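You operate a simulated robot arm through the tools that you are given. There is no shell and no other tool.

You run a simulated robot arm. Do the job below in one go: nothing can be reset, and whatever is moved stays where it is left.

## Task
Slot in the ordered winding card and wind on its printed length.
Fine: the winder's slot; free the brake to wind, set it on HOLD after. Where these are worked on the way, their far stop is far enough and under half their travel is too little: winder brake.

Only the result counts: the job must be done as asked and must still hold three seconds after the hand-in. Knocking over, shifting, dropping, spilling or breaking anything else fails it.

## Robot
A 7-joint arm with a fingered hand, fixed in place. Base frame: the origin is at the foot of the arm, x ahead of it, y to its left, z up. Units: mm, degrees, N and s.
Its first joint turns from -115.0 to 115.0 degrees. Payload 5 kg.
The tool frame sits at the grasp point between the pads (the TCP): z along the fingers, y along the line on which they close. The tips reach 32 mm beyond it. The gripper opens to 160 mm. The gripper's body begins 89 mm behind the TCP. The gripper is a hand of 4 fingers: y runs from the thumb to the fingers, the wrist lies at [0, 0, -267] in the tool frame.
Orientation is that of the tool frame in the base frame, as [roll, pitch, yaw] about the fixed x, y, z axes, in that order (R = Rz(yaw) Ry(pitch) Rx(roll)). With the fingers straight down and closing along the base's y, the tool's x points along the base's -x, its y along +y and its z along -z.

## Interface
- The arm moves only by the tool arm_command. Its argument "series" is a list of rows, each a list of 6 numbers: the shift along the tool's x, y, z in mm, then the turn, a rotation vector about the tool's x, y, z in degrees. In form: [[dx, dy, dz, ax, ay, az], ...]. A call has 1 to 20 rows; each row is the pose to reach, as a shift and turn from the pose commanded when the call began, along the tool's axes at that moment. Each row takes 0.2 s and may step no farther than 50 mm and 8.6 degrees from the row before; otherwise, the whole call is refused. A pose out of reach is approached as far as the arm can. The call stops where the force on the tool passes 90 N (or 10 N more than at its start, if that is more) or the arm is blocked; 0.2 s more then pass. In this call time passes only in rows, and 0.2 s behind the last. It gives the time, the measured TCP pose, the force on the tool (base axes), the opening and the grip force at its end, in the units of the frame above (readings bear some noise), with the torque about the TCP (base axes, N m) and any sound that the robot's microphone picked up, and new pictures: "views" is both (left out), scene, wrist or none.
- Cameras (640 x 400 px; columns grow to the right, rows downward): "scene" is fixed at [400.4, -500.4, 1527.6]; the picture's right is [0.92, -0.40, 0.00], its down [-0.24, -0.54, -0.81] and it looks along [0.33, 0.74, -0.59] (base axes); focal length 312 px, centre (320, 200). "wrist" rides on the gripper at [80, -4, -114] in the tool frame; the picture's right is [0.05, 1.00, 0.00], its down [-0.82, 0.04, -0.58] and it looks along [-0.58, 0.03, 0.82] (tool axes); focal length 265 px, centre (320, 200). There is no depth. A picture from a camera that has moved, and an enlarged one, comes with that camera's place and axes in the base frame and with its lens.
- slide_trunk(by): slides the trunk up (or, below 0, down) by that many mm; the arm rides with it, the base frame stays. It gives what a move gives, with no picture.
- curl_fingers(finger1, finger2, finger3, thumb_bend): sets how far each is bent, from 0 (flat) to 100 (curled in); at 30 the hand is open as for a grip, at 70 the pads meet at the TCP. One left out holds its place. A second passes; each finger stops where it meets its share of the squeeze, and holds until it gets a number again. It is the only way to open and close the hand. It gives what a move gives, with no picture; readings hold the bend of each and the force on the fingers (four entries, about 0 where the hand has none), thumb and palm.
- inspect(camera, box): a new picture of the part [left, top, right, bottom] of that camera's present view, enlarged. It takes no simulated time.
- close_job(): hands the job in; it is judged then, once.

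Nothing tells you positions but the pictures and the camera data. Unless the task says otherwise, let go and move clear before handing in.

The tools are called after "Emit:" as a command line: name --pt "numbers of a row" for each row, then --argument value for the rest, lists and objects as JSON in quotes. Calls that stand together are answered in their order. arm_command: Moves the arm, as the interface text tells. Its arguments: {"type":"object","properties":{"series":{"type":"array"},"views":{"type":"string","enum":["both","scene","wrist","none"]}},"required":["series"]} The other tools are called the same way: slide_trunk (by) slides the trunk up or down; curl_fingers (finger1, finger2, finger3, thumb_bend) moves the fingers one by one; inspect (camera, box) takes an enlarged picture of a part of a camera's view; close_job () hands the job in.

At the start:

```text
time_s: 0.0
eef_pos: [684.7, 273.9, 1095.7]
ee_rot: [-180.0, 0.0, -180.0]
ft_force: [0.5, -0.3, -0.3]
torque: [-0.01, 0.04, 0.02]
width: 160.0
finger_force: 0.1
shape: jaw
bend: [30.0, 30.0, 30.0, 30.0]
finger forces: [0.1, 0.0, 0.0, 0.1, 0.0, 0.0]
trunk travel left (down, up): [-575.0, 415.0]
```

scene: 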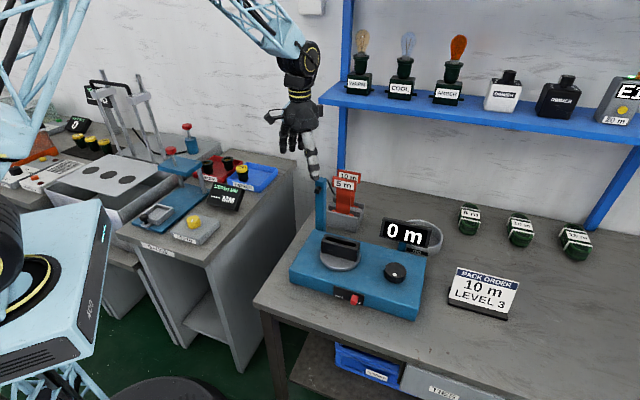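
wrist: 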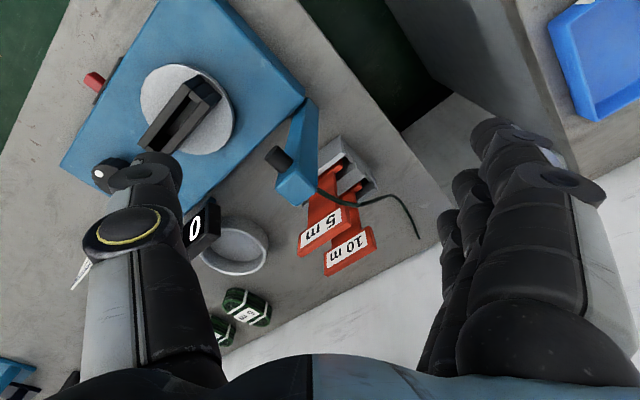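

I see a blue winder on the bench with a slotted round spool, a knob, a red brake lever at its front, and a red card rack behind it holding a 5 m and a 10 m card. The order sign reads "10 m LEVEL 3". I'll look closer at everything before moving.

Emit:
inspect --camera "scene" --box '[270, 160, 450, 330]'

Emit:
inspect --camera "scene" --box '[430, 190, 610, 330]'

Emit:
inspect --camera "wrist" --box '[60, 40, 440, 300]'

Emit:
inspect --camera "scene" --box '[310, 270, 400, 330]'

```text
2.35 times, centred on (360, 245) of scene
camera zoom: at [400.4, -500.4, 1527.6], right [0.92, -0.4, 0.0], down [-0.24, -0.54, -0.81], along [0.33, 0.74, -0.59], focal length 734 px, centre (226, 94)
```

zoom: 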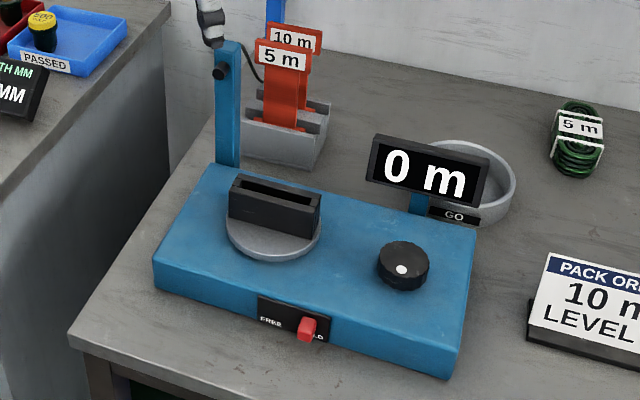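

```text
2.86 times, centred on (520, 260) of scene
camera zoom: at [400.4, -500.4, 1527.6], right [0.92, -0.4, 0.0], down [-0.24, -0.54, -0.81], along [0.33, 0.74, -0.59], focal length 891 px, centre (-251, 29)
```

zoom: 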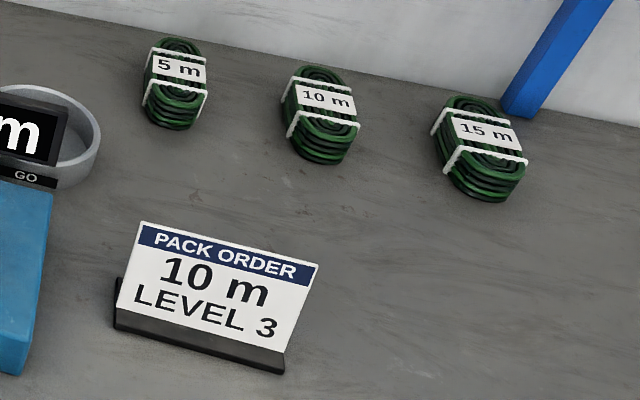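

```text
1.54 times, centred on (250, 170) of wrist
camera zoom: at [605.0, 270.6, 1208.7], right [-0.05, 1.0, 0.0], down [0.82, 0.04, 0.58], along [0.58, 0.03, -0.82], focal length 408 px, centre (428, 246)
```

zoom: 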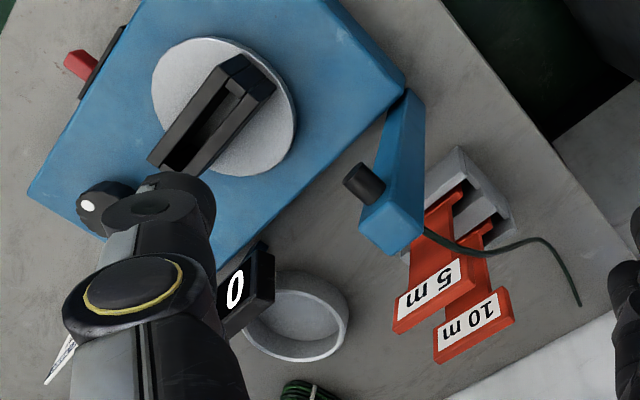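

```text
6.67 times, centred on (355, 300) of scene
camera zoom: at [400.4, -500.4, 1527.6], right [0.92, -0.4, 0.0], down [-0.24, -0.54, -0.81], along [0.33, 0.74, -0.59], focal length 2079 px, centre (87, -467)
```

zoom: 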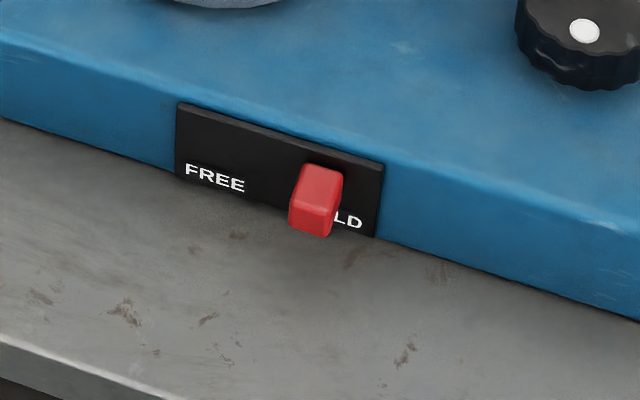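

The order is 10 m, so I need the rear card. Next I'm enlarging the rack, the display and the holder to fix their positions and angles.

Emit:
inspect --camera "scene" --box '[310, 160, 390, 240]'

Emit:
inspect --camera "scene" --box '[290, 210, 370, 290]'

Emit:
inspect --camera "scene" --box '[370, 210, 450, 290]'

Emit:
inspect --camera "wrist" --box '[270, 90, 430, 290]'

Emit:
inspect --camera "wrist" --box '[60, 40, 260, 190]'

```text
5.00 times, centred on (350, 200) of scene
camera zoom: at [400.4, -500.4, 1527.6], right [0.92, -0.4, 0.0], down [-0.24, -0.54, -0.81], along [0.33, 0.74, -0.59], focal length 1560 px, centre (170, 200)
```

zoom: 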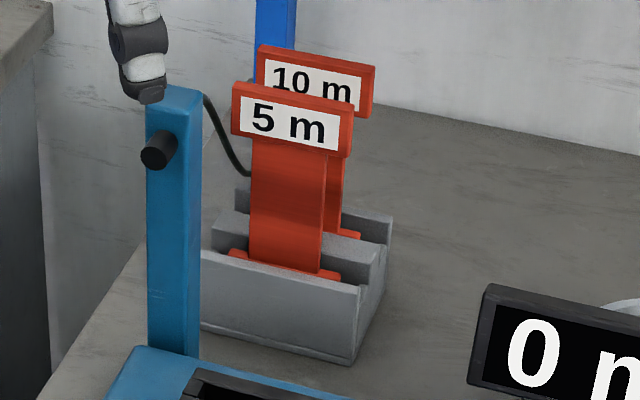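

```text
5.00 times, centred on (330, 250) of scene
camera zoom: at [400.4, -500.4, 1527.6], right [0.92, -0.4, 0.0], down [-0.24, -0.54, -0.81], along [0.33, 0.74, -0.59], focal length 1560 px, centre (270, -50)
```

zoom: 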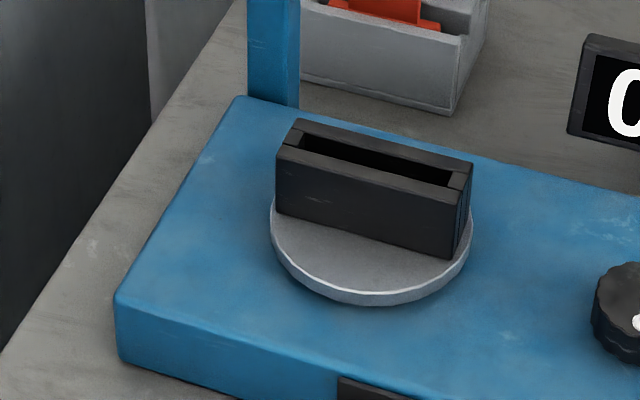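

```text
5.00 times, centred on (410, 250) of scene
camera zoom: at [400.4, -500.4, 1527.6], right [0.92, -0.4, 0.0], down [-0.24, -0.54, -0.81], along [0.33, 0.74, -0.59], focal length 1560 px, centre (-130, -50)
```

zoom: 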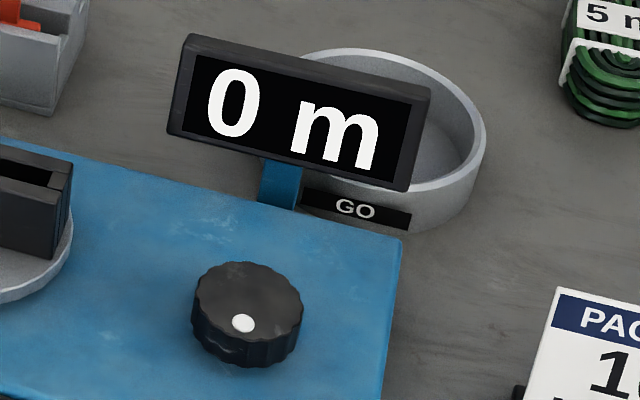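

```text
2.00 times, centred on (350, 190) of wrist
camera zoom: at [605.0, 270.6, 1208.7], right [-0.05, 1.0, 0.0], down [0.82, 0.04, 0.58], along [0.58, 0.03, -0.82], focal length 531 px, centre (260, 220)
```

zoom: 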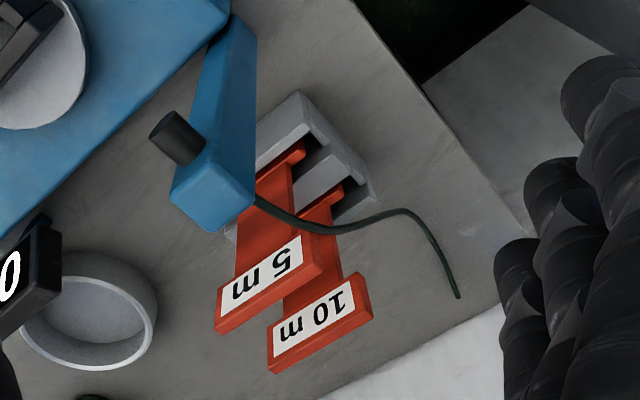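

```text
2.67 times, centred on (160, 115) of wrist
camera zoom: at [605.0, 270.6, 1208.7], right [-0.05, 1.0, 0.0], down [0.82, 0.04, 0.58], along [0.58, 0.03, -0.82], focal length 708 px, centre (747, 427)
```

zoom: 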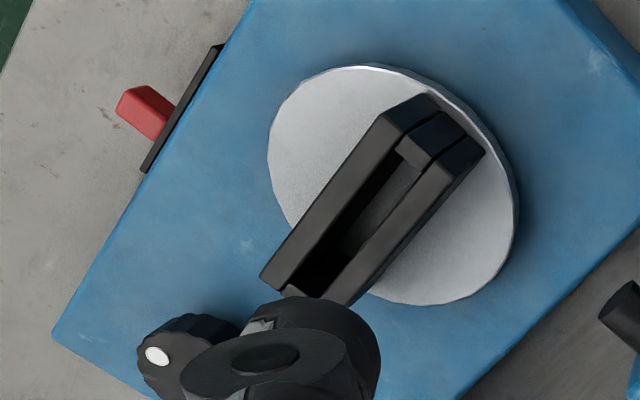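

Winder, holder and cards look parallel, at roughly 45° to the base axes. The 10 m plate is near (873, 320, 946) and the post top near (736, 256, 1000). I'll raise the hand, turn it 45° and look again.

Emit:
arm_command --pt "0 0 -40 0 0 0" --pt "0 0 -80 0 0 7.5" --pt "0 0 -80 0 0 15" --pt "0 0 -80 0 0 22.5" --pt "0 0 -80 0 0 30" --pt "0 0 -80 0 0 37.5" --pt "0 0 -80 0 0 45" --views "both"

```text
time_s: 1.6
eef_pos: [683.1, 272.8, 1175.2]
ee_rot: [180.0, 0.0, 134.9]
ft_force: [-1.2, 0.3, -1.0]
torque: [-0.02, -0.01, 0.0]
width: 160.2
finger_force: 0.0
shape: jaw
bend: [30.0, 30.0, 30.0, 30.0]
finger forces: [0.0, 0.0, 0.1, 0.0, 0.0, 0.0]
trunk travel left (down, up): [-575.0, 415.0]
camera wrist: at [625.5, 328.8, 1288.1], right [0.67, 0.74, 0.0], down [0.6, -0.55, 0.58], along [0.43, -0.39, -0.82], focal length 265 px, centre (320, 200)
```

scene: 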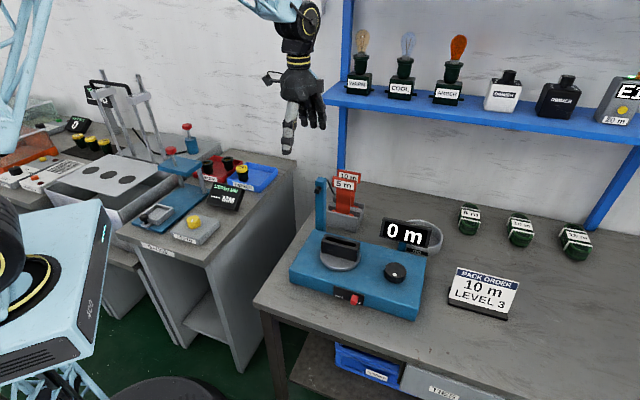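
wrist: 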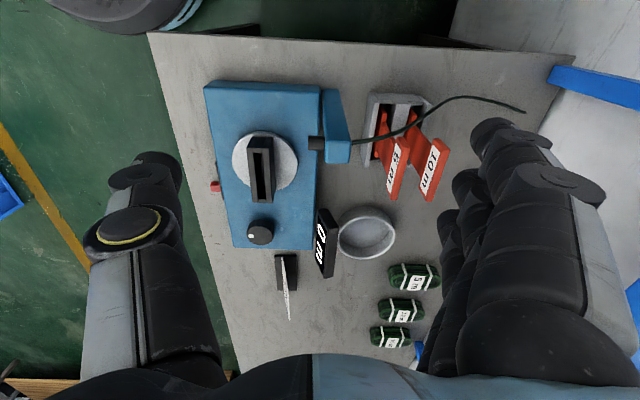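

The bench is now square in the wrist view. I'm enlarging the rack, winder and holder from here to triangulate them properly.

Emit:
inspect --camera "wrist" --box '[330, 70, 490, 220]'

Emit:
inspect --camera "wrist" --box '[190, 70, 350, 260]'

Emit:
inspect --camera "scene" --box '[325, 165, 375, 225]'

```text
2.67 times, centred on (410, 145) of wrist
camera zoom: at [625.5, 328.8, 1288.1], right [0.67, 0.74, 0.0], down [0.6, -0.55, 0.58], along [0.43, -0.39, -0.82], focal length 708 px, centre (80, 347)
```

zoom: 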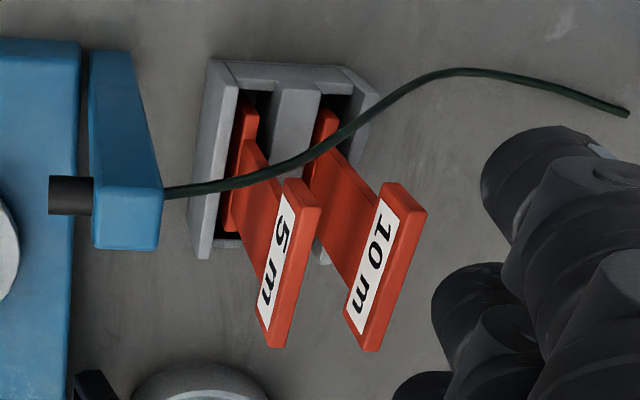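

```text
2.11 times, centred on (270, 165) of wrist
camera zoom: at [625.5, 328.8, 1288.1], right [0.67, 0.74, 0.0], down [0.6, -0.55, 0.58], along [0.43, -0.39, -0.82], focal length 559 px, centre (425, 274)
```

zoom: 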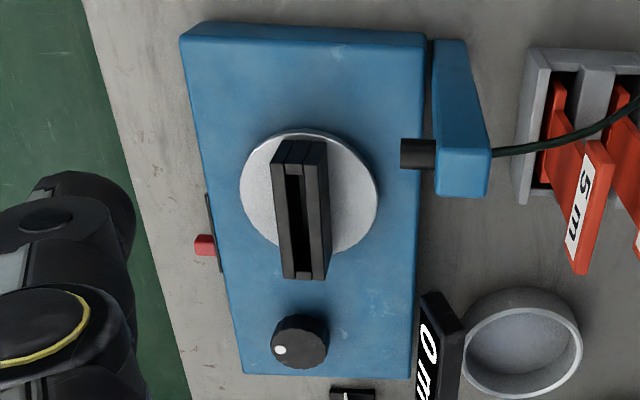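

```text
6.67 times, centred on (350, 195) of scene
camera zoom: at [400.4, -500.4, 1527.6], right [0.92, -0.4, 0.0], down [-0.24, -0.54, -0.81], along [0.33, 0.74, -0.59], focal length 2079 px, centre (120, 233)
```

zoom: 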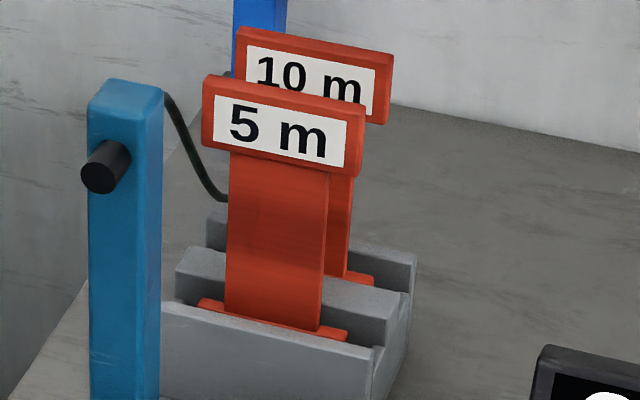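

I'm taking a tighter enlargement of the 10 m plate to find its corners.

Emit:
inspect --camera "wrist" --box '[400, 130, 450, 210]'

Emit:
inspect --camera "scene" --box '[330, 165, 370, 190]'

```text
5.00 times, centred on (425, 170) of wrist
camera zoom: at [625.5, 328.8, 1288.1], right [0.67, 0.74, 0.0], down [0.6, -0.55, 0.58], along [0.43, -0.39, -0.82], focal length 1327 px, centre (-205, 350)
```

zoom: 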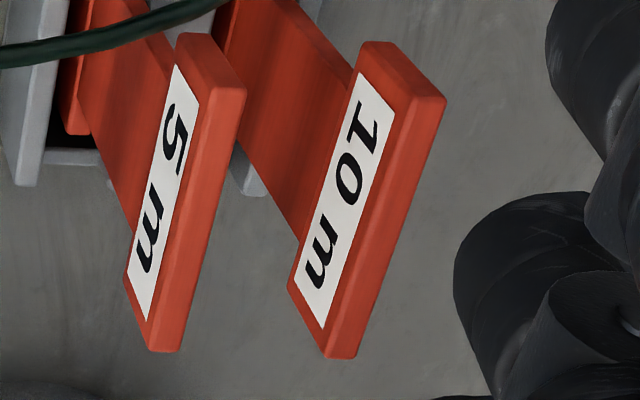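

```text
16.00 times, centred on (350, 178) of scene
camera zoom: at [400.4, -500.4, 1527.6], right [0.92, -0.4, 0.0], down [-0.24, -0.54, -0.81], along [0.33, 0.74, -0.59], focal length 4990 px, centre (-160, 560)
```

zoom: 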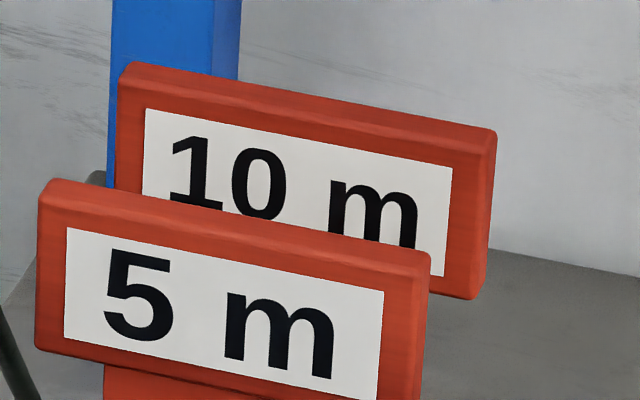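

Both plates lie at 45°. The 10 m plate centre is near (874, 324), its top at z about 964, and it is about 83 wide, with a gap of about 42 mm to the 5 m plate. I'll bend the thumb to see its shape before it goes into that gap.

Emit:
curl_fingers --thumb_bend 60

Emit:
arm_command --pt "0 0 0 0 0 0" --views "both"

Emit:
inspect --camera "scene" --box '[240, 40, 360, 180]'

```text
time_s: 2.6
eef_pos: [683.1, 272.6, 1175.6]
ee_rot: [-180.0, 0.0, 135.0]
ft_force: [-0.2, 0.1, -0.6]
torque: [0.01, -0.01, 0.0]
width: 111.5
finger_force: 0.1
shape: fingers
bend: [30.0, 30.0, 30.0, 60.0]
finger forces: [0.0, 0.0, 0.0, 0.0, 0.0, 0.0]
trunk travel left (down, up): [-575.0, 415.0]
```

```text
time_s: 3.0
eef_pos: [683.9, 273.6, 1174.6]
ee_rot: [180.0, 0.0, 135.0]
ft_force: [0.2, 0.3, -0.9]
torque: [0.02, 0.01, -0.02]
width: 111.3
finger_force: 0.1
shape: fingers
bend: [30.0, 30.0, 30.0, 60.0]
finger forces: [0.0, 0.1, 0.0, 0.0, 0.1, 0.0]
trunk travel left (down, up): [-575.0, 415.0]
camera wrist: at [625.5, 328.5, 1288.1], right [0.67, 0.74, 0.0], down [0.61, -0.55, 0.58], along [0.43, -0.39, -0.82], focal length 265 px, centre (320, 200)
```

scene: 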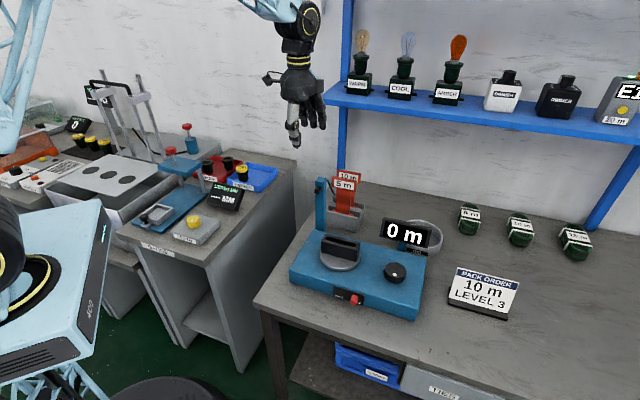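
wrist: 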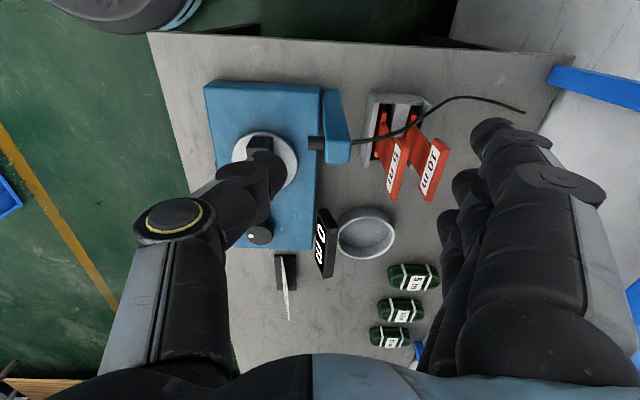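

```text
2.86 times, centred on (300, 110) of scene
camera zoom: at [400.4, -500.4, 1527.6], right [0.92, -0.4, 0.0], down [-0.24, -0.54, -0.81], along [0.33, 0.74, -0.59], focal length 891 px, centre (377, 457)
```

zoom: 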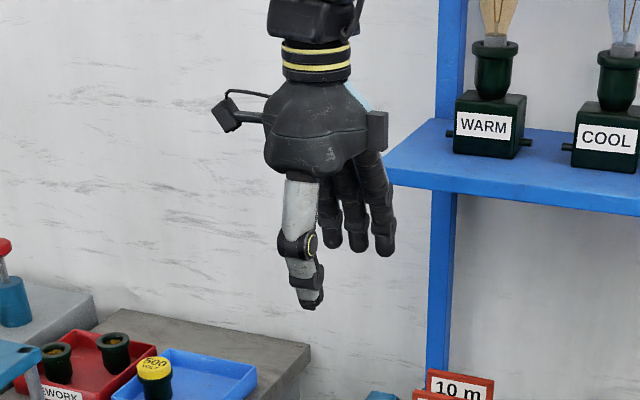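

The thumb is hinged and slants inward as it bends. I'll close the whole hand in free air to see its true shape where the pads meet, then decide how to grip.

Emit:
curl_fingers --finger1 68 --finger2 68 --finger3 68 --thumb_bend 68

Emit:
arm_command --pt "0 0 0 0 0 0" --views "both"

Emit:
inspect --camera "scene" --box '[260, 50, 340, 160]'

```text
time_s: 4.0
eef_pos: [683.4, 274.3, 1174.7]
ee_rot: [179.9, -0.1, 135.0]
ft_force: [0.1, 0.1, -0.2]
torque: [-0.01, 0.03, -0.01]
width: 28.6
finger_force: 0.0
shape: fingers
bend: [68.0, 68.0, 68.0, 68.0]
finger forces: [0.0, 0.1, 0.1, 0.0, 0.0, 0.0]
trunk travel left (down, up): [-575.0, 415.0]
```

```text
time_s: 4.4
eef_pos: [684.7, 272.7, 1174.7]
ee_rot: [179.9, 0.0, 135.0]
ft_force: [0.5, -0.3, -0.4]
torque: [0.06, 0.03, 0.03]
width: 28.9
finger_force: 0.2
shape: fingers
bend: [68.0, 68.0, 68.0, 68.0]
finger forces: [0.0, 0.1, 0.0, 0.0, 0.0, 0.1]
trunk travel left (down, up): [-575.0, 415.0]
camera wrist: at [625.5, 328.5, 1288.1], right [0.67, 0.74, 0.0], down [0.61, -0.55, 0.58], along [0.43, -0.39, -0.82], focal length 265 px, centre (320, 200)
```

scene: 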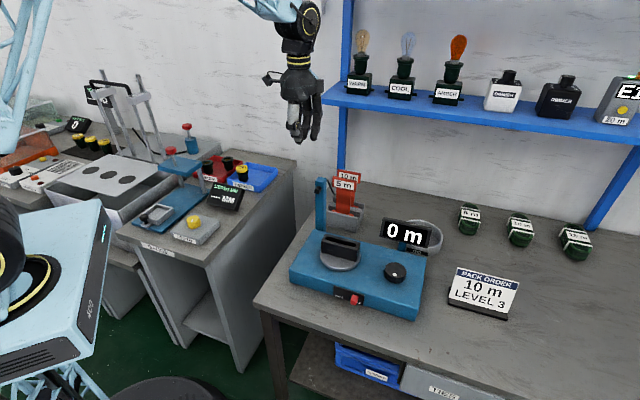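
wrist: 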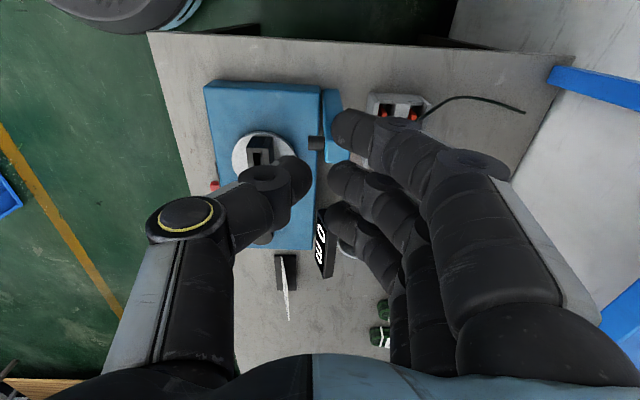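

```text
3.64 times, centred on (300, 105) of scene
camera zoom: at [400.4, -500.4, 1527.6], right [0.92, -0.4, 0.0], down [-0.24, -0.54, -0.81], along [0.33, 0.74, -0.59], focal length 1134 px, centre (393, 546)
```

zoom: 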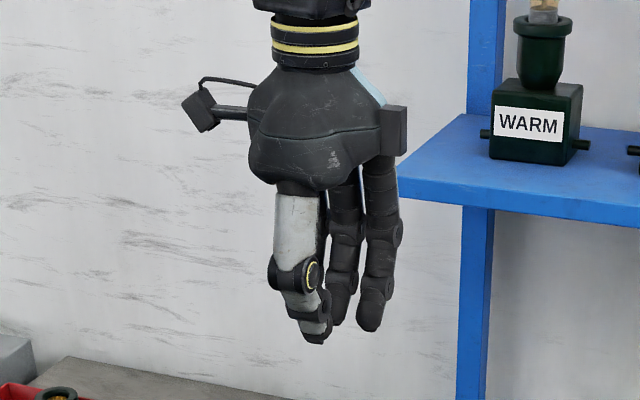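

The shelf's front edge comes out near n ≈ 870 along the card normal, just behind the 10 m card and overhead. So I'll grip the plate by its two ends instead, with the hand tilted back from the shelf. First I open the hand and turn it so it closes along the plate's width.

Emit:
curl_fingers --finger1 30 --finger2 30 --finger3 30 --thumb_bend 30

Emit:
arm_command --pt "0 0 0 0 0 -7.5" --pt "0 0 0 0 0 -15" --pt "0 0 0 0 0 -22.5" --pt "0 0 0 0 0 -30" --pt "0 0 0 0 0 -37.5" --pt "0 0 0 0 0 -45" --pt "0 0 0 0 0 -52.5" --pt "0 0 0 0 0 -60" --pt "0 0 0 0 0 -67.5" --pt "0 0 0 0 0 -75" --pt "0 0 0 0 0 -82.5" --pt "0 0 0 0 0 -90" --views "both"

```text
time_s: 5.4
eef_pos: [683.7, 272.2, 1175.2]
ee_rot: [180.0, 0.0, 135.1]
ft_force: [-0.7, 0.2, 0.4]
torque: [0.0, -0.01, 0.0]
width: 169.8
finger_force: 0.1
shape: fingers
bend: [30.0, 30.0, 30.0, 30.0]
finger forces: [0.0, 0.1, 0.1, 0.0, 0.1, 0.0]
trunk travel left (down, up): [-575.0, 415.0]
```

```text
time_s: 8.0
eef_pos: [684.1, 273.9, 1174.9]
ee_rot: [180.0, 0.0, -134.9]
ft_force: [0.2, -0.7, -0.6]
torque: [-0.03, 0.0, 0.02]
width: 170.1
finger_force: 0.1
shape: fingers
bend: [30.0, 30.0, 30.0, 30.0]
finger forces: [0.1, 0.0, 0.1, 0.0, 0.0, 0.1]
trunk travel left (down, up): [-575.0, 415.0]
camera wrist: at [631.8, 214.7, 1288.9], right [-0.74, 0.67, 0.0], down [0.55, 0.61, 0.58], along [0.39, 0.43, -0.82], focal length 265 px, centre (320, 200)
```

scene: 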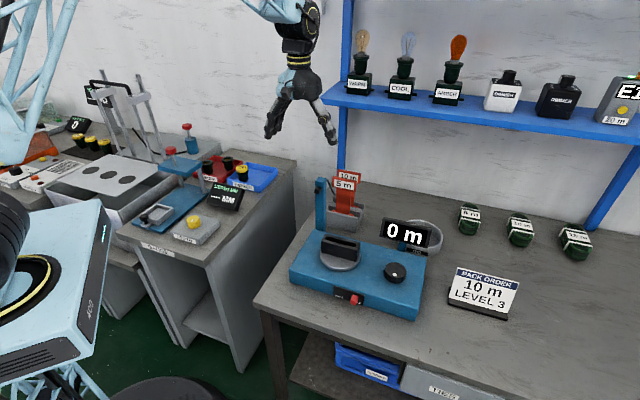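
wrist: 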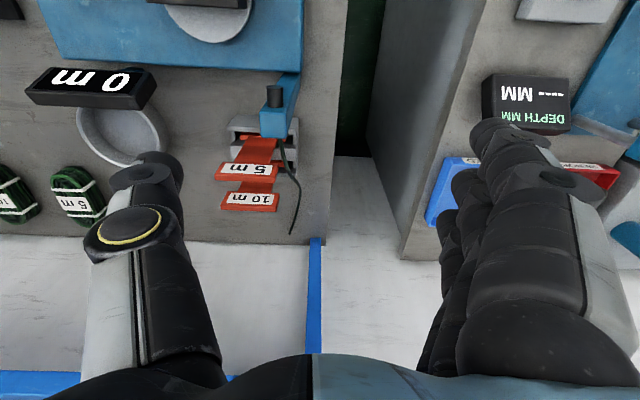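

The shelf edge shows at the bottom left of this view, which agrees with n ≈ 870–880. I'm moving to a staging point in front of and above the 10 m plate, tilting the hand 20° back from the shelf.

Emit:
arm_command --pt "-31 -25 0 0 -5 0" --pt "-62 -50 0 0 -10 0" --pt "-94 -75 0 0 -15 0" --pt "-125 -99 0 0 -20 0" --pt "-125 -99 40 0 -20 0" --pt "-125 -99 80 0 -20 0" --pt "-125 -99 108 0 -20 0" --views "both"

Emit:
inspect --camera "wrist" --box '[180, 60, 460, 240]'

Emit:
inspect --camera "scene" --box '[270, 60, 410, 220]'

```text
time_s: 9.6
eef_pos: [843.2, 292.9, 1066.7]
ee_rot: [-180.0, 20.0, -135.0]
ft_force: [0.5, 0.0, -0.3]
torque: [0.02, -0.02, 0.01]
width: 170.3
finger_force: 0.1
shape: fingers
bend: [30.0, 30.0, 30.0, 30.0]
finger forces: [0.0, 0.1, 0.1, 0.1, 0.1, 0.1]
trunk travel left (down, up): [-575.0, 415.0]
camera wrist: at [766.6, 210.6, 1145.8], right [-0.74, 0.67, -0.02], down [0.37, 0.43, 0.82], along [0.56, 0.6, -0.57], focal length 265 px, centre (320, 200)
```

scene: 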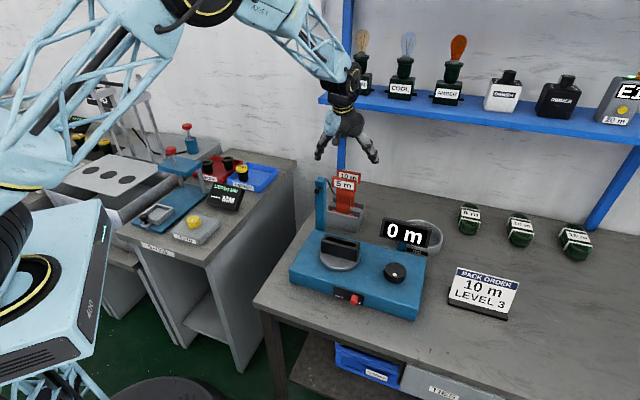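
wrist: 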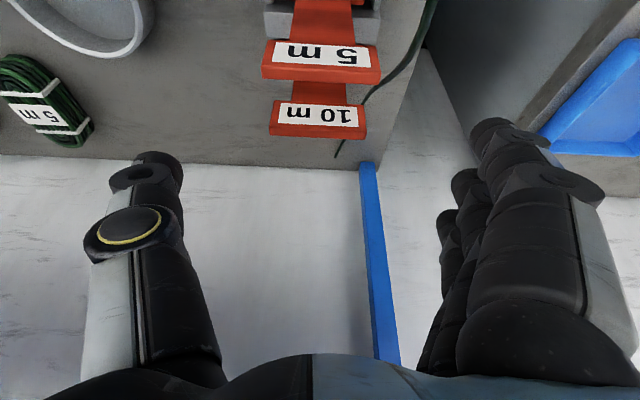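

```text
2.22 times, centred on (320, 150) of wrist
camera zoom: at [766.6, 210.6, 1145.8], right [-0.74, 0.67, -0.02], down [0.37, 0.43, 0.82], along [0.56, 0.6, -0.57], focal length 590 px, centre (320, 311)
```

zoom: 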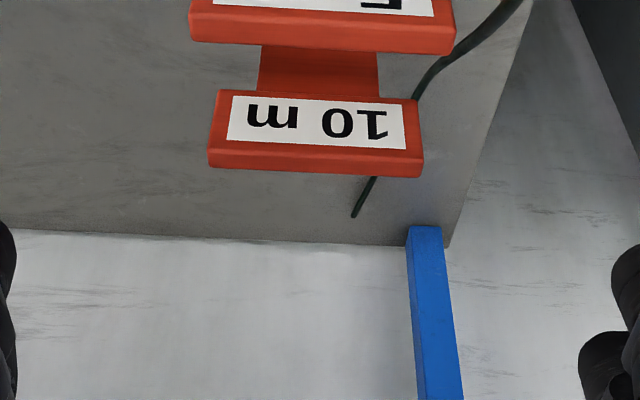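

```text
2.50 times, centred on (340, 140) of scene
camera zoom: at [400.4, -500.4, 1527.6], right [0.92, -0.4, 0.0], down [-0.24, -0.54, -0.81], along [0.33, 0.74, -0.59], focal length 780 px, centre (270, 350)
```

zoom: 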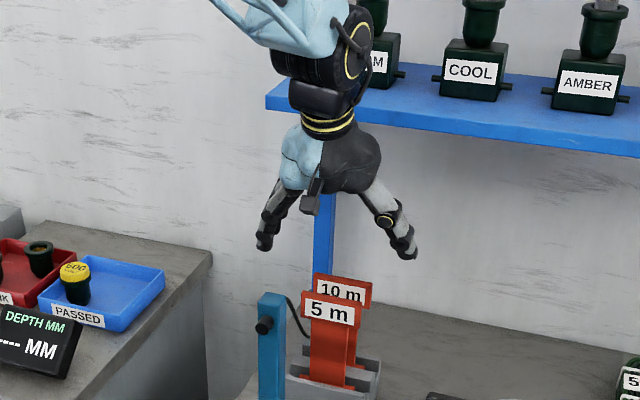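

The 10 m plate sits almost centred between thumb and fingers. I'll advance along the tool axis and check before closing.

Emit:
arm_command --pt "1 -0.5 30 0 0 0" --pt "2 -1.3 60 0 0 0" --pt "3 -1.3 85 0 0 0" --views "both"

Emit:
inspect --camera "scene" --box '[290, 100, 410, 230]'

```text
time_s: 10.4
eef_pos: [862.8, 311.0, 987.8]
ee_rot: [-179.9, 20.0, -135.1]
ft_force: [-0.1, 0.1, 0.5]
torque: [-0.01, 0.0, 0.04]
width: 170.4
finger_force: 0.1
shape: fingers
bend: [30.0, 30.0, 30.0, 30.0]
finger forces: [0.0, 0.0, 0.1, 0.1, 0.1, 0.0]
trunk travel left (down, up): [-575.0, 415.0]
camera wrist: at [786.0, 227.8, 1066.7], right [-0.74, 0.67, -0.02], down [0.37, 0.43, 0.82], along [0.56, 0.6, -0.57], focal length 265 px, centre (320, 200)
```

scene: 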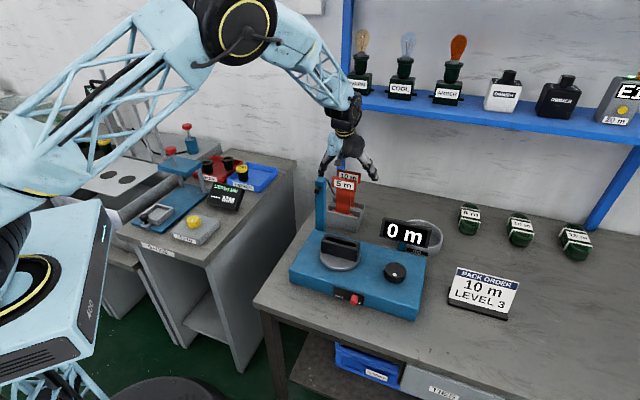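
wrist: 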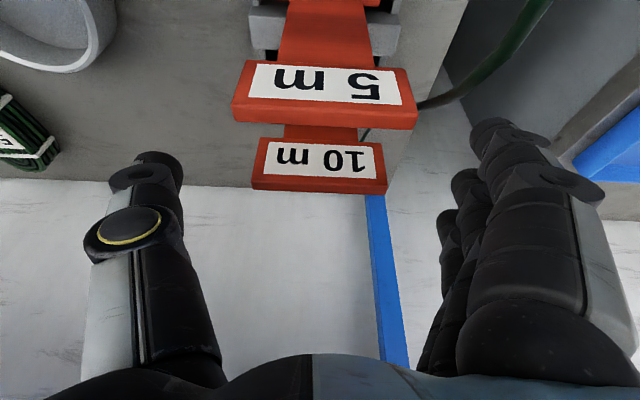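

```text
3.08 times, centred on (350, 165) of scene
camera zoom: at [400.4, -500.4, 1527.6], right [0.92, -0.4, 0.0], down [-0.24, -0.54, -0.81], along [0.33, 0.74, -0.59], focal length 960 px, centre (228, 308)
```

zoom: 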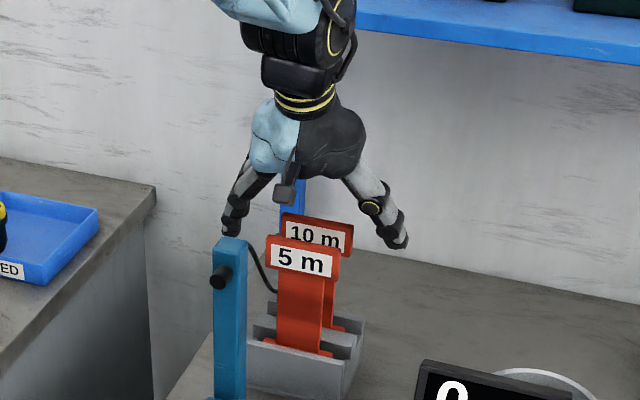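

Alignment looks good: the plate is centred between the thumb and the middle finger, and the post and cable are clear. I'll make the last advance.

Emit:
arm_command --pt "0.3 0 12 0 0 0" --pt "0.3 0 23 0 0 0" --views "both"

Emit:
inspect --camera "scene" --box '[300, 120, 400, 230]'

```text
time_s: 11.0
eef_pos: [866.9, 315.2, 964.6]
ee_rot: [180.0, 20.1, -135.1]
ft_force: [0.6, 0.2, 0.0]
torque: [-0.01, 0.03, 0.01]
width: 170.1
finger_force: 0.0
shape: fingers
bend: [30.0, 30.0, 30.0, 30.0]
finger forces: [0.1, 0.0, 0.0, 0.0, 0.0, 0.1]
trunk travel left (down, up): [-575.0, 415.0]
camera wrist: at [790.6, 232.3, 1043.7], right [-0.74, 0.67, -0.02], down [0.37, 0.43, 0.82], along [0.56, 0.6, -0.57], focal length 265 px, centre (320, 200)
```

scene: 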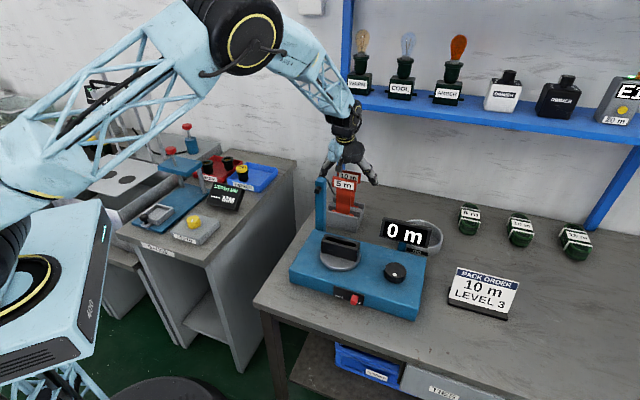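
wrist: 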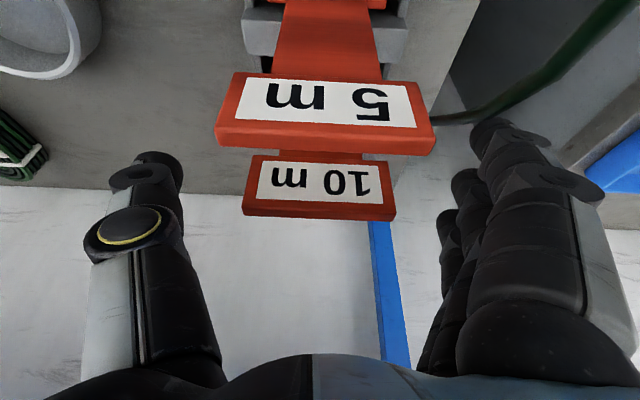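

```text
3.64 times, centred on (350, 175) of scene
camera zoom: at [400.4, -500.4, 1527.6], right [0.92, -0.4, 0.0], down [-0.24, -0.54, -0.81], along [0.33, 0.74, -0.59], focal length 1134 px, centre (211, 291)
```

zoom: 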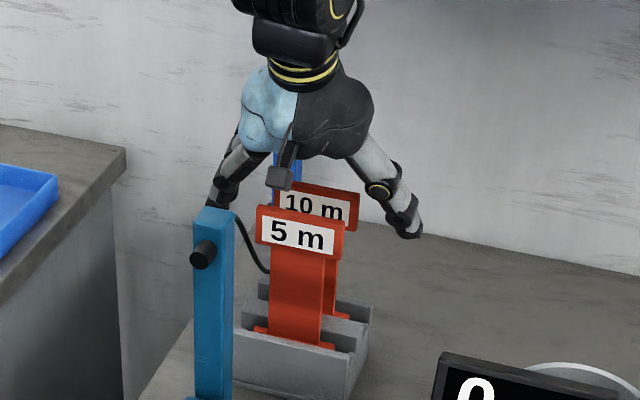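

The tips flank the 10 m plate. I'll close the thumb and middle finger part-way first and check before making contact.

Emit:
curl_fingers --finger2 46 --thumb_bend 46

Emit:
arm_command --pt "0 0 0 0 0 0" --views "both"

Emit:
inspect --camera "scene" --box '[310, 140, 390, 210]'

```text
time_s: 12.0
eef_pos: [866.8, 314.5, 965.6]
ee_rot: [-180.0, 20.0, -135.0]
ft_force: [-0.7, 0.6, 0.1]
torque: [0.05, 0.01, 0.02]
width: 139.1
finger_force: 0.1
shape: fingers
bend: [30.0, 46.0, 30.0, 46.0]
finger forces: [0.0, 0.1, 0.1, 0.0, 0.1, 0.1]
trunk travel left (down, up): [-575.0, 415.0]
```

```text
time_s: 12.4
eef_pos: [867.1, 315.1, 965.2]
ee_rot: [180.0, 20.0, -134.9]
ft_force: [0.0, -0.2, 0.5]
torque: [-0.01, 0.0, -0.03]
width: 139.4
finger_force: 0.1
shape: fingers
bend: [30.0, 46.0, 30.0, 46.0]
finger forces: [0.0, 0.1, 0.0, 0.1, 0.0, 0.1]
trunk travel left (down, up): [-575.0, 415.0]
camera wrist: at [790.2, 232.0, 1044.1], right [-0.74, 0.67, -0.02], down [0.37, 0.43, 0.82], along [0.56, 0.6, -0.57], focal length 265 px, centre (320, 200)
```

scene: 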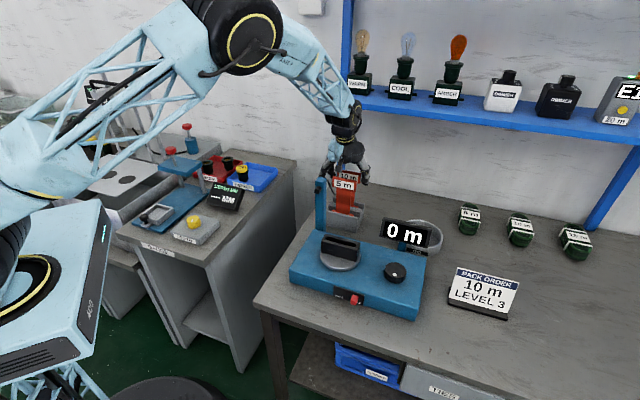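
wrist: 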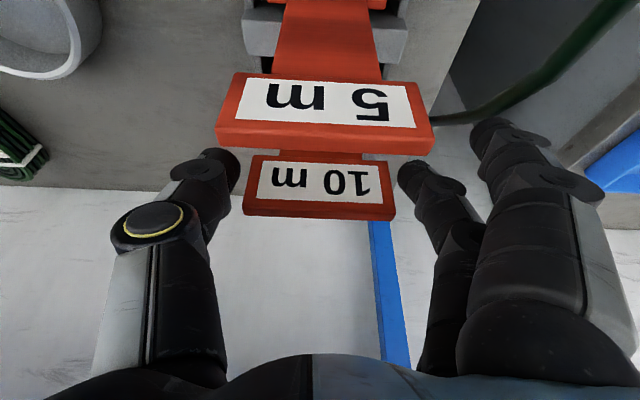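

```text
5.71 times, centred on (350, 175) of scene
camera zoom: at [400.4, -500.4, 1527.6], right [0.92, -0.4, 0.0], down [-0.24, -0.54, -0.81], along [0.33, 0.74, -0.59], focal length 1782 px, centre (149, 343)
```

zoom: 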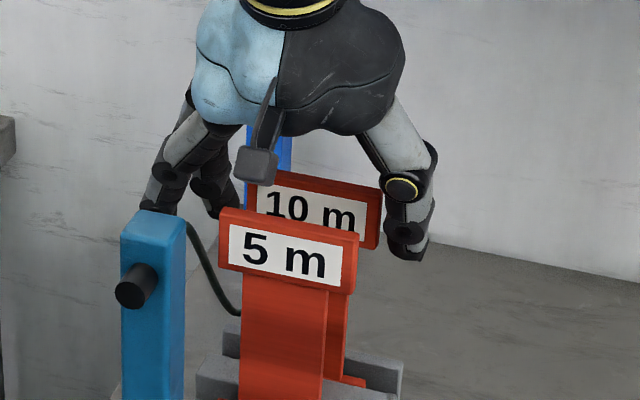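

Thumb and middle finger are at the plate's ends, at mid height. I'm closing to grip.

Emit:
curl_fingers --finger2 75 --thumb_bend 75

Emit:
arm_command --pt "0 0 0 0 0 0" --views "both"

Emit:
inspect --camera "scene" --box '[310, 140, 390, 240]'

```text
time_s: 13.4
eef_pos: [866.7, 315.2, 964.9]
ee_rot: [-180.0, 20.0, -135.1]
ft_force: [2.9, -1.5, -2.6]
torque: [-0.42, -0.49, -0.02]
width: 108.3
finger_force: 21.1
shape: fingers
bend: [30.0, 40.0, 30.0, 67.0]
finger forces: [0.1, 19.3, 0.0, 0.0, 23.1, 0.0]
trunk travel left (down, up): [-575.0, 415.0]
```

```text
time_s: 13.8
eef_pos: [867.5, 314.9, 965.4]
ee_rot: [180.0, 20.0, -135.0]
ft_force: [3.5, -1.6, -2.6]
torque: [-0.48, -0.48, 0.0]
width: 108.4
finger_force: 21.2
shape: fingers
bend: [30.0, 40.0, 30.0, 67.0]
finger forces: [0.0, 19.3, 0.0, 0.0, 23.5, 0.0]
trunk travel left (down, up): [-575.0, 415.0]
camera wrist: at [790.6, 231.7, 1043.9], right [-0.74, 0.67, -0.02], down [0.37, 0.43, 0.82], along [0.56, 0.6, -0.57], focal length 265 px, centre (320, 200)
```

scene: 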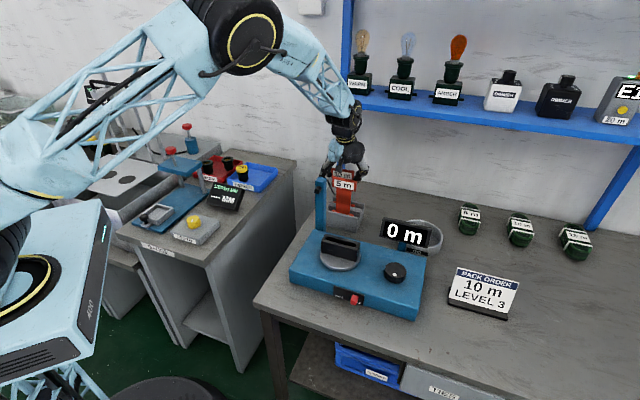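
wrist: 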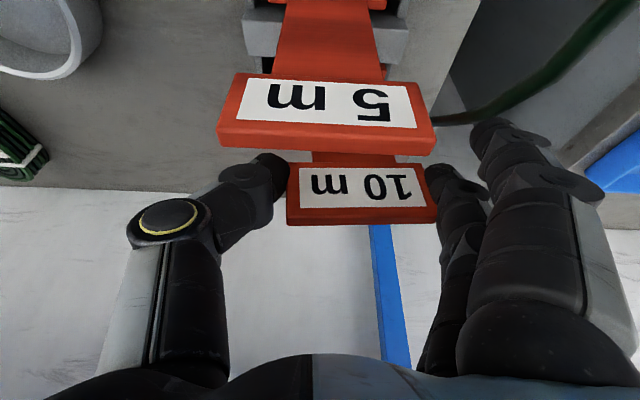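

```text
4.00 times, centred on (350, 190) of scene
camera zoom: at [400.4, -500.4, 1527.6], right [0.92, -0.4, 0.0], down [-0.24, -0.54, -0.81], along [0.33, 0.74, -0.59], focal length 1248 px, centre (200, 240)
```

zoom: 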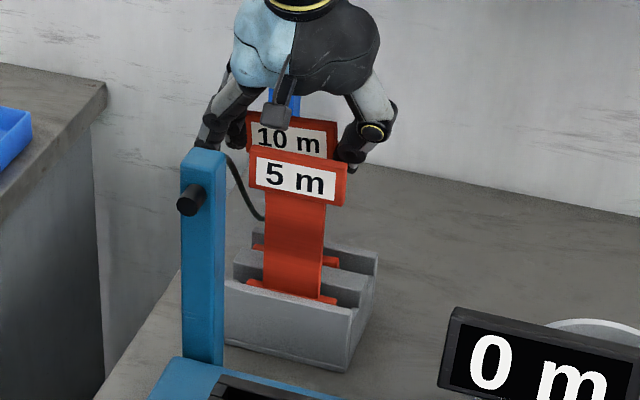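

The thumb overpowered the single finger and pushed the card sideways and slightly askew in the rack. I'll let go so it settles upright, then grip again with the thumb as a fixed stop.

Emit:
curl_fingers --thumb_bend 46

Emit:
curl_fingers --finger2 30 --thumb_bend 40

Emit:
arm_command --pt "0 0 0 0 0 0" --views "both"

Emit:
inspect --camera "scene" --box '[310, 140, 390, 240]'

```text
time_s: 14.8
eef_pos: [866.0, 315.0, 965.5]
ee_rot: [180.0, 20.1, -135.0]
ft_force: [-0.5, 0.8, 0.6]
torque: [0.02, 0.04, -0.01]
width: 139.3
finger_force: 0.8
shape: fingers
bend: [30.0, 52.0, 30.0, 46.0]
finger forces: [0.0, 1.1, 0.1, 0.1, 0.6, 0.0]
trunk travel left (down, up): [-575.0, 415.0]
```

```text
time_s: 15.8
eef_pos: [865.8, 314.5, 964.9]
ee_rot: [-180.0, 19.9, -135.0]
ft_force: [-0.5, -0.1, 0.7]
torque: [0.01, -0.01, 0.0]
width: 150.2
finger_force: 0.0
shape: fingers
bend: [30.0, 30.0, 30.0, 40.0]
finger forces: [0.0, 0.0, 0.0, 0.1, 0.1, 0.0]
trunk travel left (down, up): [-575.0, 415.0]
```

```text
time_s: 16.2
eef_pos: [866.8, 315.1, 964.2]
ee_rot: [-179.9, 19.9, -135.0]
ft_force: [0.4, -0.6, 0.7]
torque: [-0.02, 0.0, 0.0]
width: 150.3
finger_force: 0.1
shape: fingers
bend: [30.0, 30.0, 30.0, 40.0]
finger forces: [0.0, 0.0, 0.1, 0.0, 0.0, 0.0]
trunk travel left (down, up): [-575.0, 415.0]
camera wrist: at [790.2, 232.0, 1044.1], right [-0.74, 0.67, -0.02], down [0.37, 0.43, 0.82], along [0.56, 0.6, -0.57], focal length 265 px, centre (320, 200)
```

scene: 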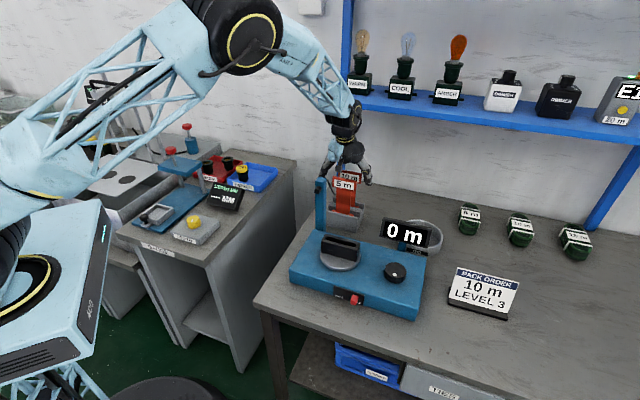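
wrist: 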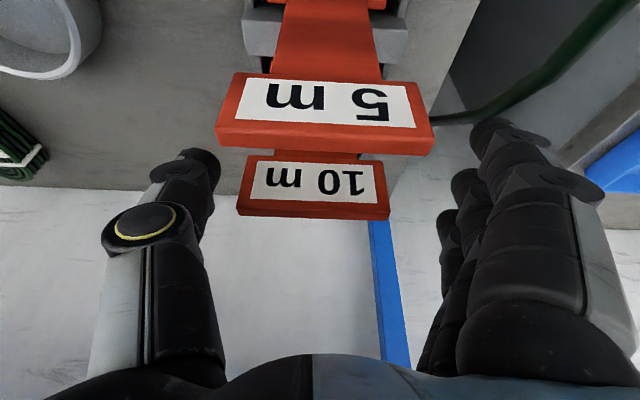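

```text
4.00 times, centred on (350, 190) of scene
camera zoom: at [400.4, -500.4, 1527.6], right [0.92, -0.4, 0.0], down [-0.24, -0.54, -0.81], along [0.33, 0.74, -0.59], focal length 1248 px, centre (200, 240)
```

zoom: 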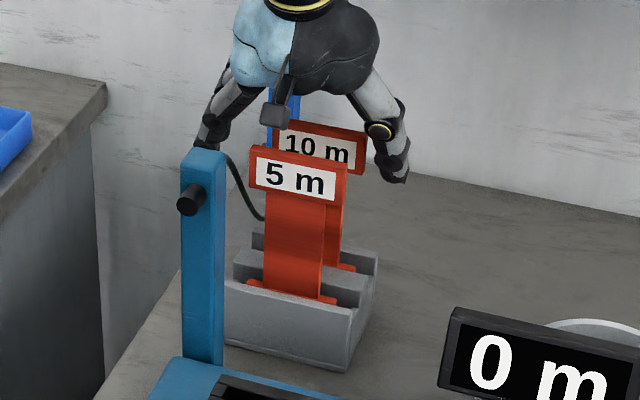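

The card is upright again, about 3 mm toward the thumb. I'll recentre, set the thumb as a stop just short of the plate, and close only the middle finger.

Emit:
arm_command --pt "0 -3.5 0 0 0 0" --views "none"

Emit:
curl_fingers --finger2 44 --thumb_bend 47

Emit:
curl_fingers --finger2 75

Emit:
arm_command --pt "0 0 0 0 0 0" --views "both"

Emit:
inspect --camera "scene" --box '[310, 140, 390, 240]'

```text
time_s: 16.6
eef_pos: [869.2, 311.8, 963.8]
ee_rot: [-179.9, 20.1, -135.0]
ft_force: [0.2, -0.3, 0.3]
torque: [-0.01, 0.0, 0.0]
width: 150.4
finger_force: 0.0
shape: fingers
bend: [30.0, 30.0, 30.0, 40.0]
finger forces: [0.0, 0.0, 0.0, 0.1, 0.1, 0.1]
trunk travel left (down, up): [-575.0, 415.0]
```

```text
time_s: 17.6
eef_pos: [868.7, 312.5, 964.7]
ee_rot: [180.0, 20.1, -134.9]
ft_force: [0.7, 0.3, 0.9]
torque: [-0.01, -0.03, 0.0]
width: 137.2
finger_force: 0.0
shape: fingers
bend: [30.0, 44.0, 30.0, 47.0]
finger forces: [0.1, 0.1, 0.0, 0.0, 0.0, 0.0]
trunk travel left (down, up): [-575.0, 415.0]
```

```text
time_s: 18.6
eef_pos: [868.3, 312.7, 964.8]
ee_rot: [-180.0, 20.0, -135.0]
ft_force: [-0.2, -0.4, 0.6]
torque: [-0.02, 0.01, -0.01]
width: 142.1
finger_force: 6.4
shape: fingers
bend: [30.0, 54.0, 30.0, 46.0]
finger forces: [0.0, 6.4, 0.0, 0.0, 6.4, 0.0]
trunk travel left (down, up): [-575.0, 415.0]
```

```text
time_s: 19.0
eef_pos: [868.8, 311.8, 964.6]
ee_rot: [-180.0, 20.0, -135.0]
ft_force: [-0.6, 0.2, 0.0]
torque: [0.02, 0.03, -0.01]
width: 141.9
finger_force: 6.3
shape: fingers
bend: [30.0, 54.0, 30.0, 46.0]
finger forces: [0.0, 6.3, 0.1, 0.0, 6.4, 0.1]
trunk travel left (down, up): [-575.0, 415.0]
camera wrist: at [792.8, 229.5, 1043.6], right [-0.74, 0.67, -0.02], down [0.37, 0.43, 0.82], along [0.56, 0.6, -0.57], focal length 265 px, centre (320, 200)
```

scene: 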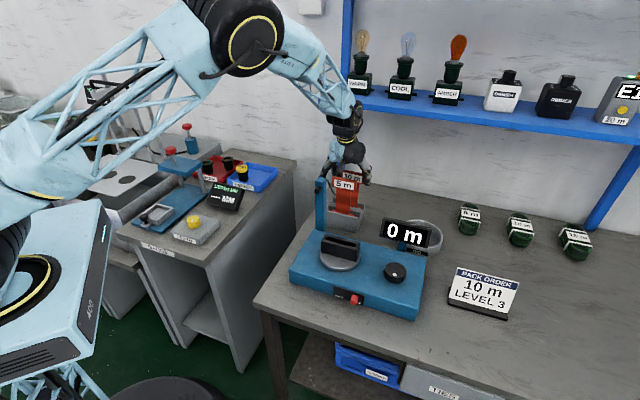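
wrist: 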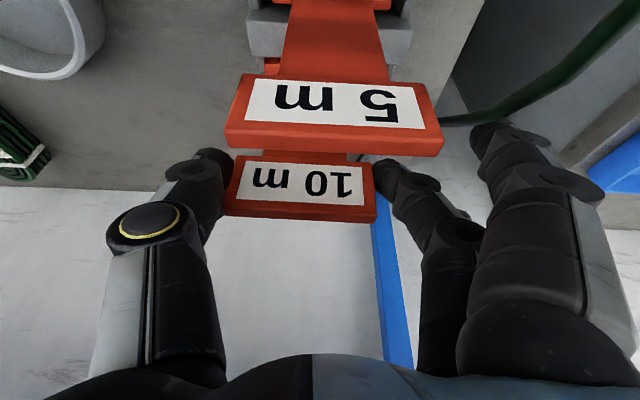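

```text
4.00 times, centred on (350, 190) of scene
camera zoom: at [400.4, -500.4, 1527.6], right [0.92, -0.4, 0.0], down [-0.24, -0.54, -0.81], along [0.33, 0.74, -0.59], focal length 1248 px, centre (200, 240)
```

zoom: 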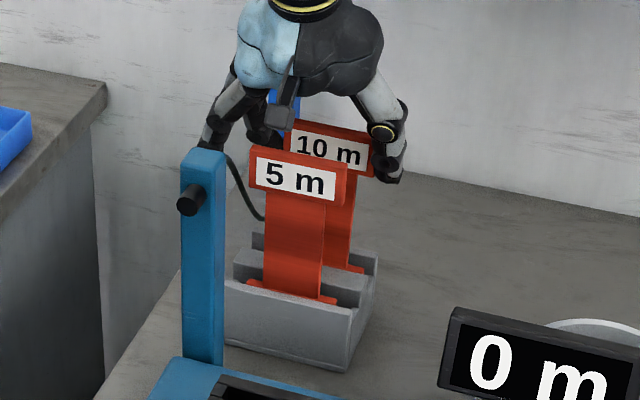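

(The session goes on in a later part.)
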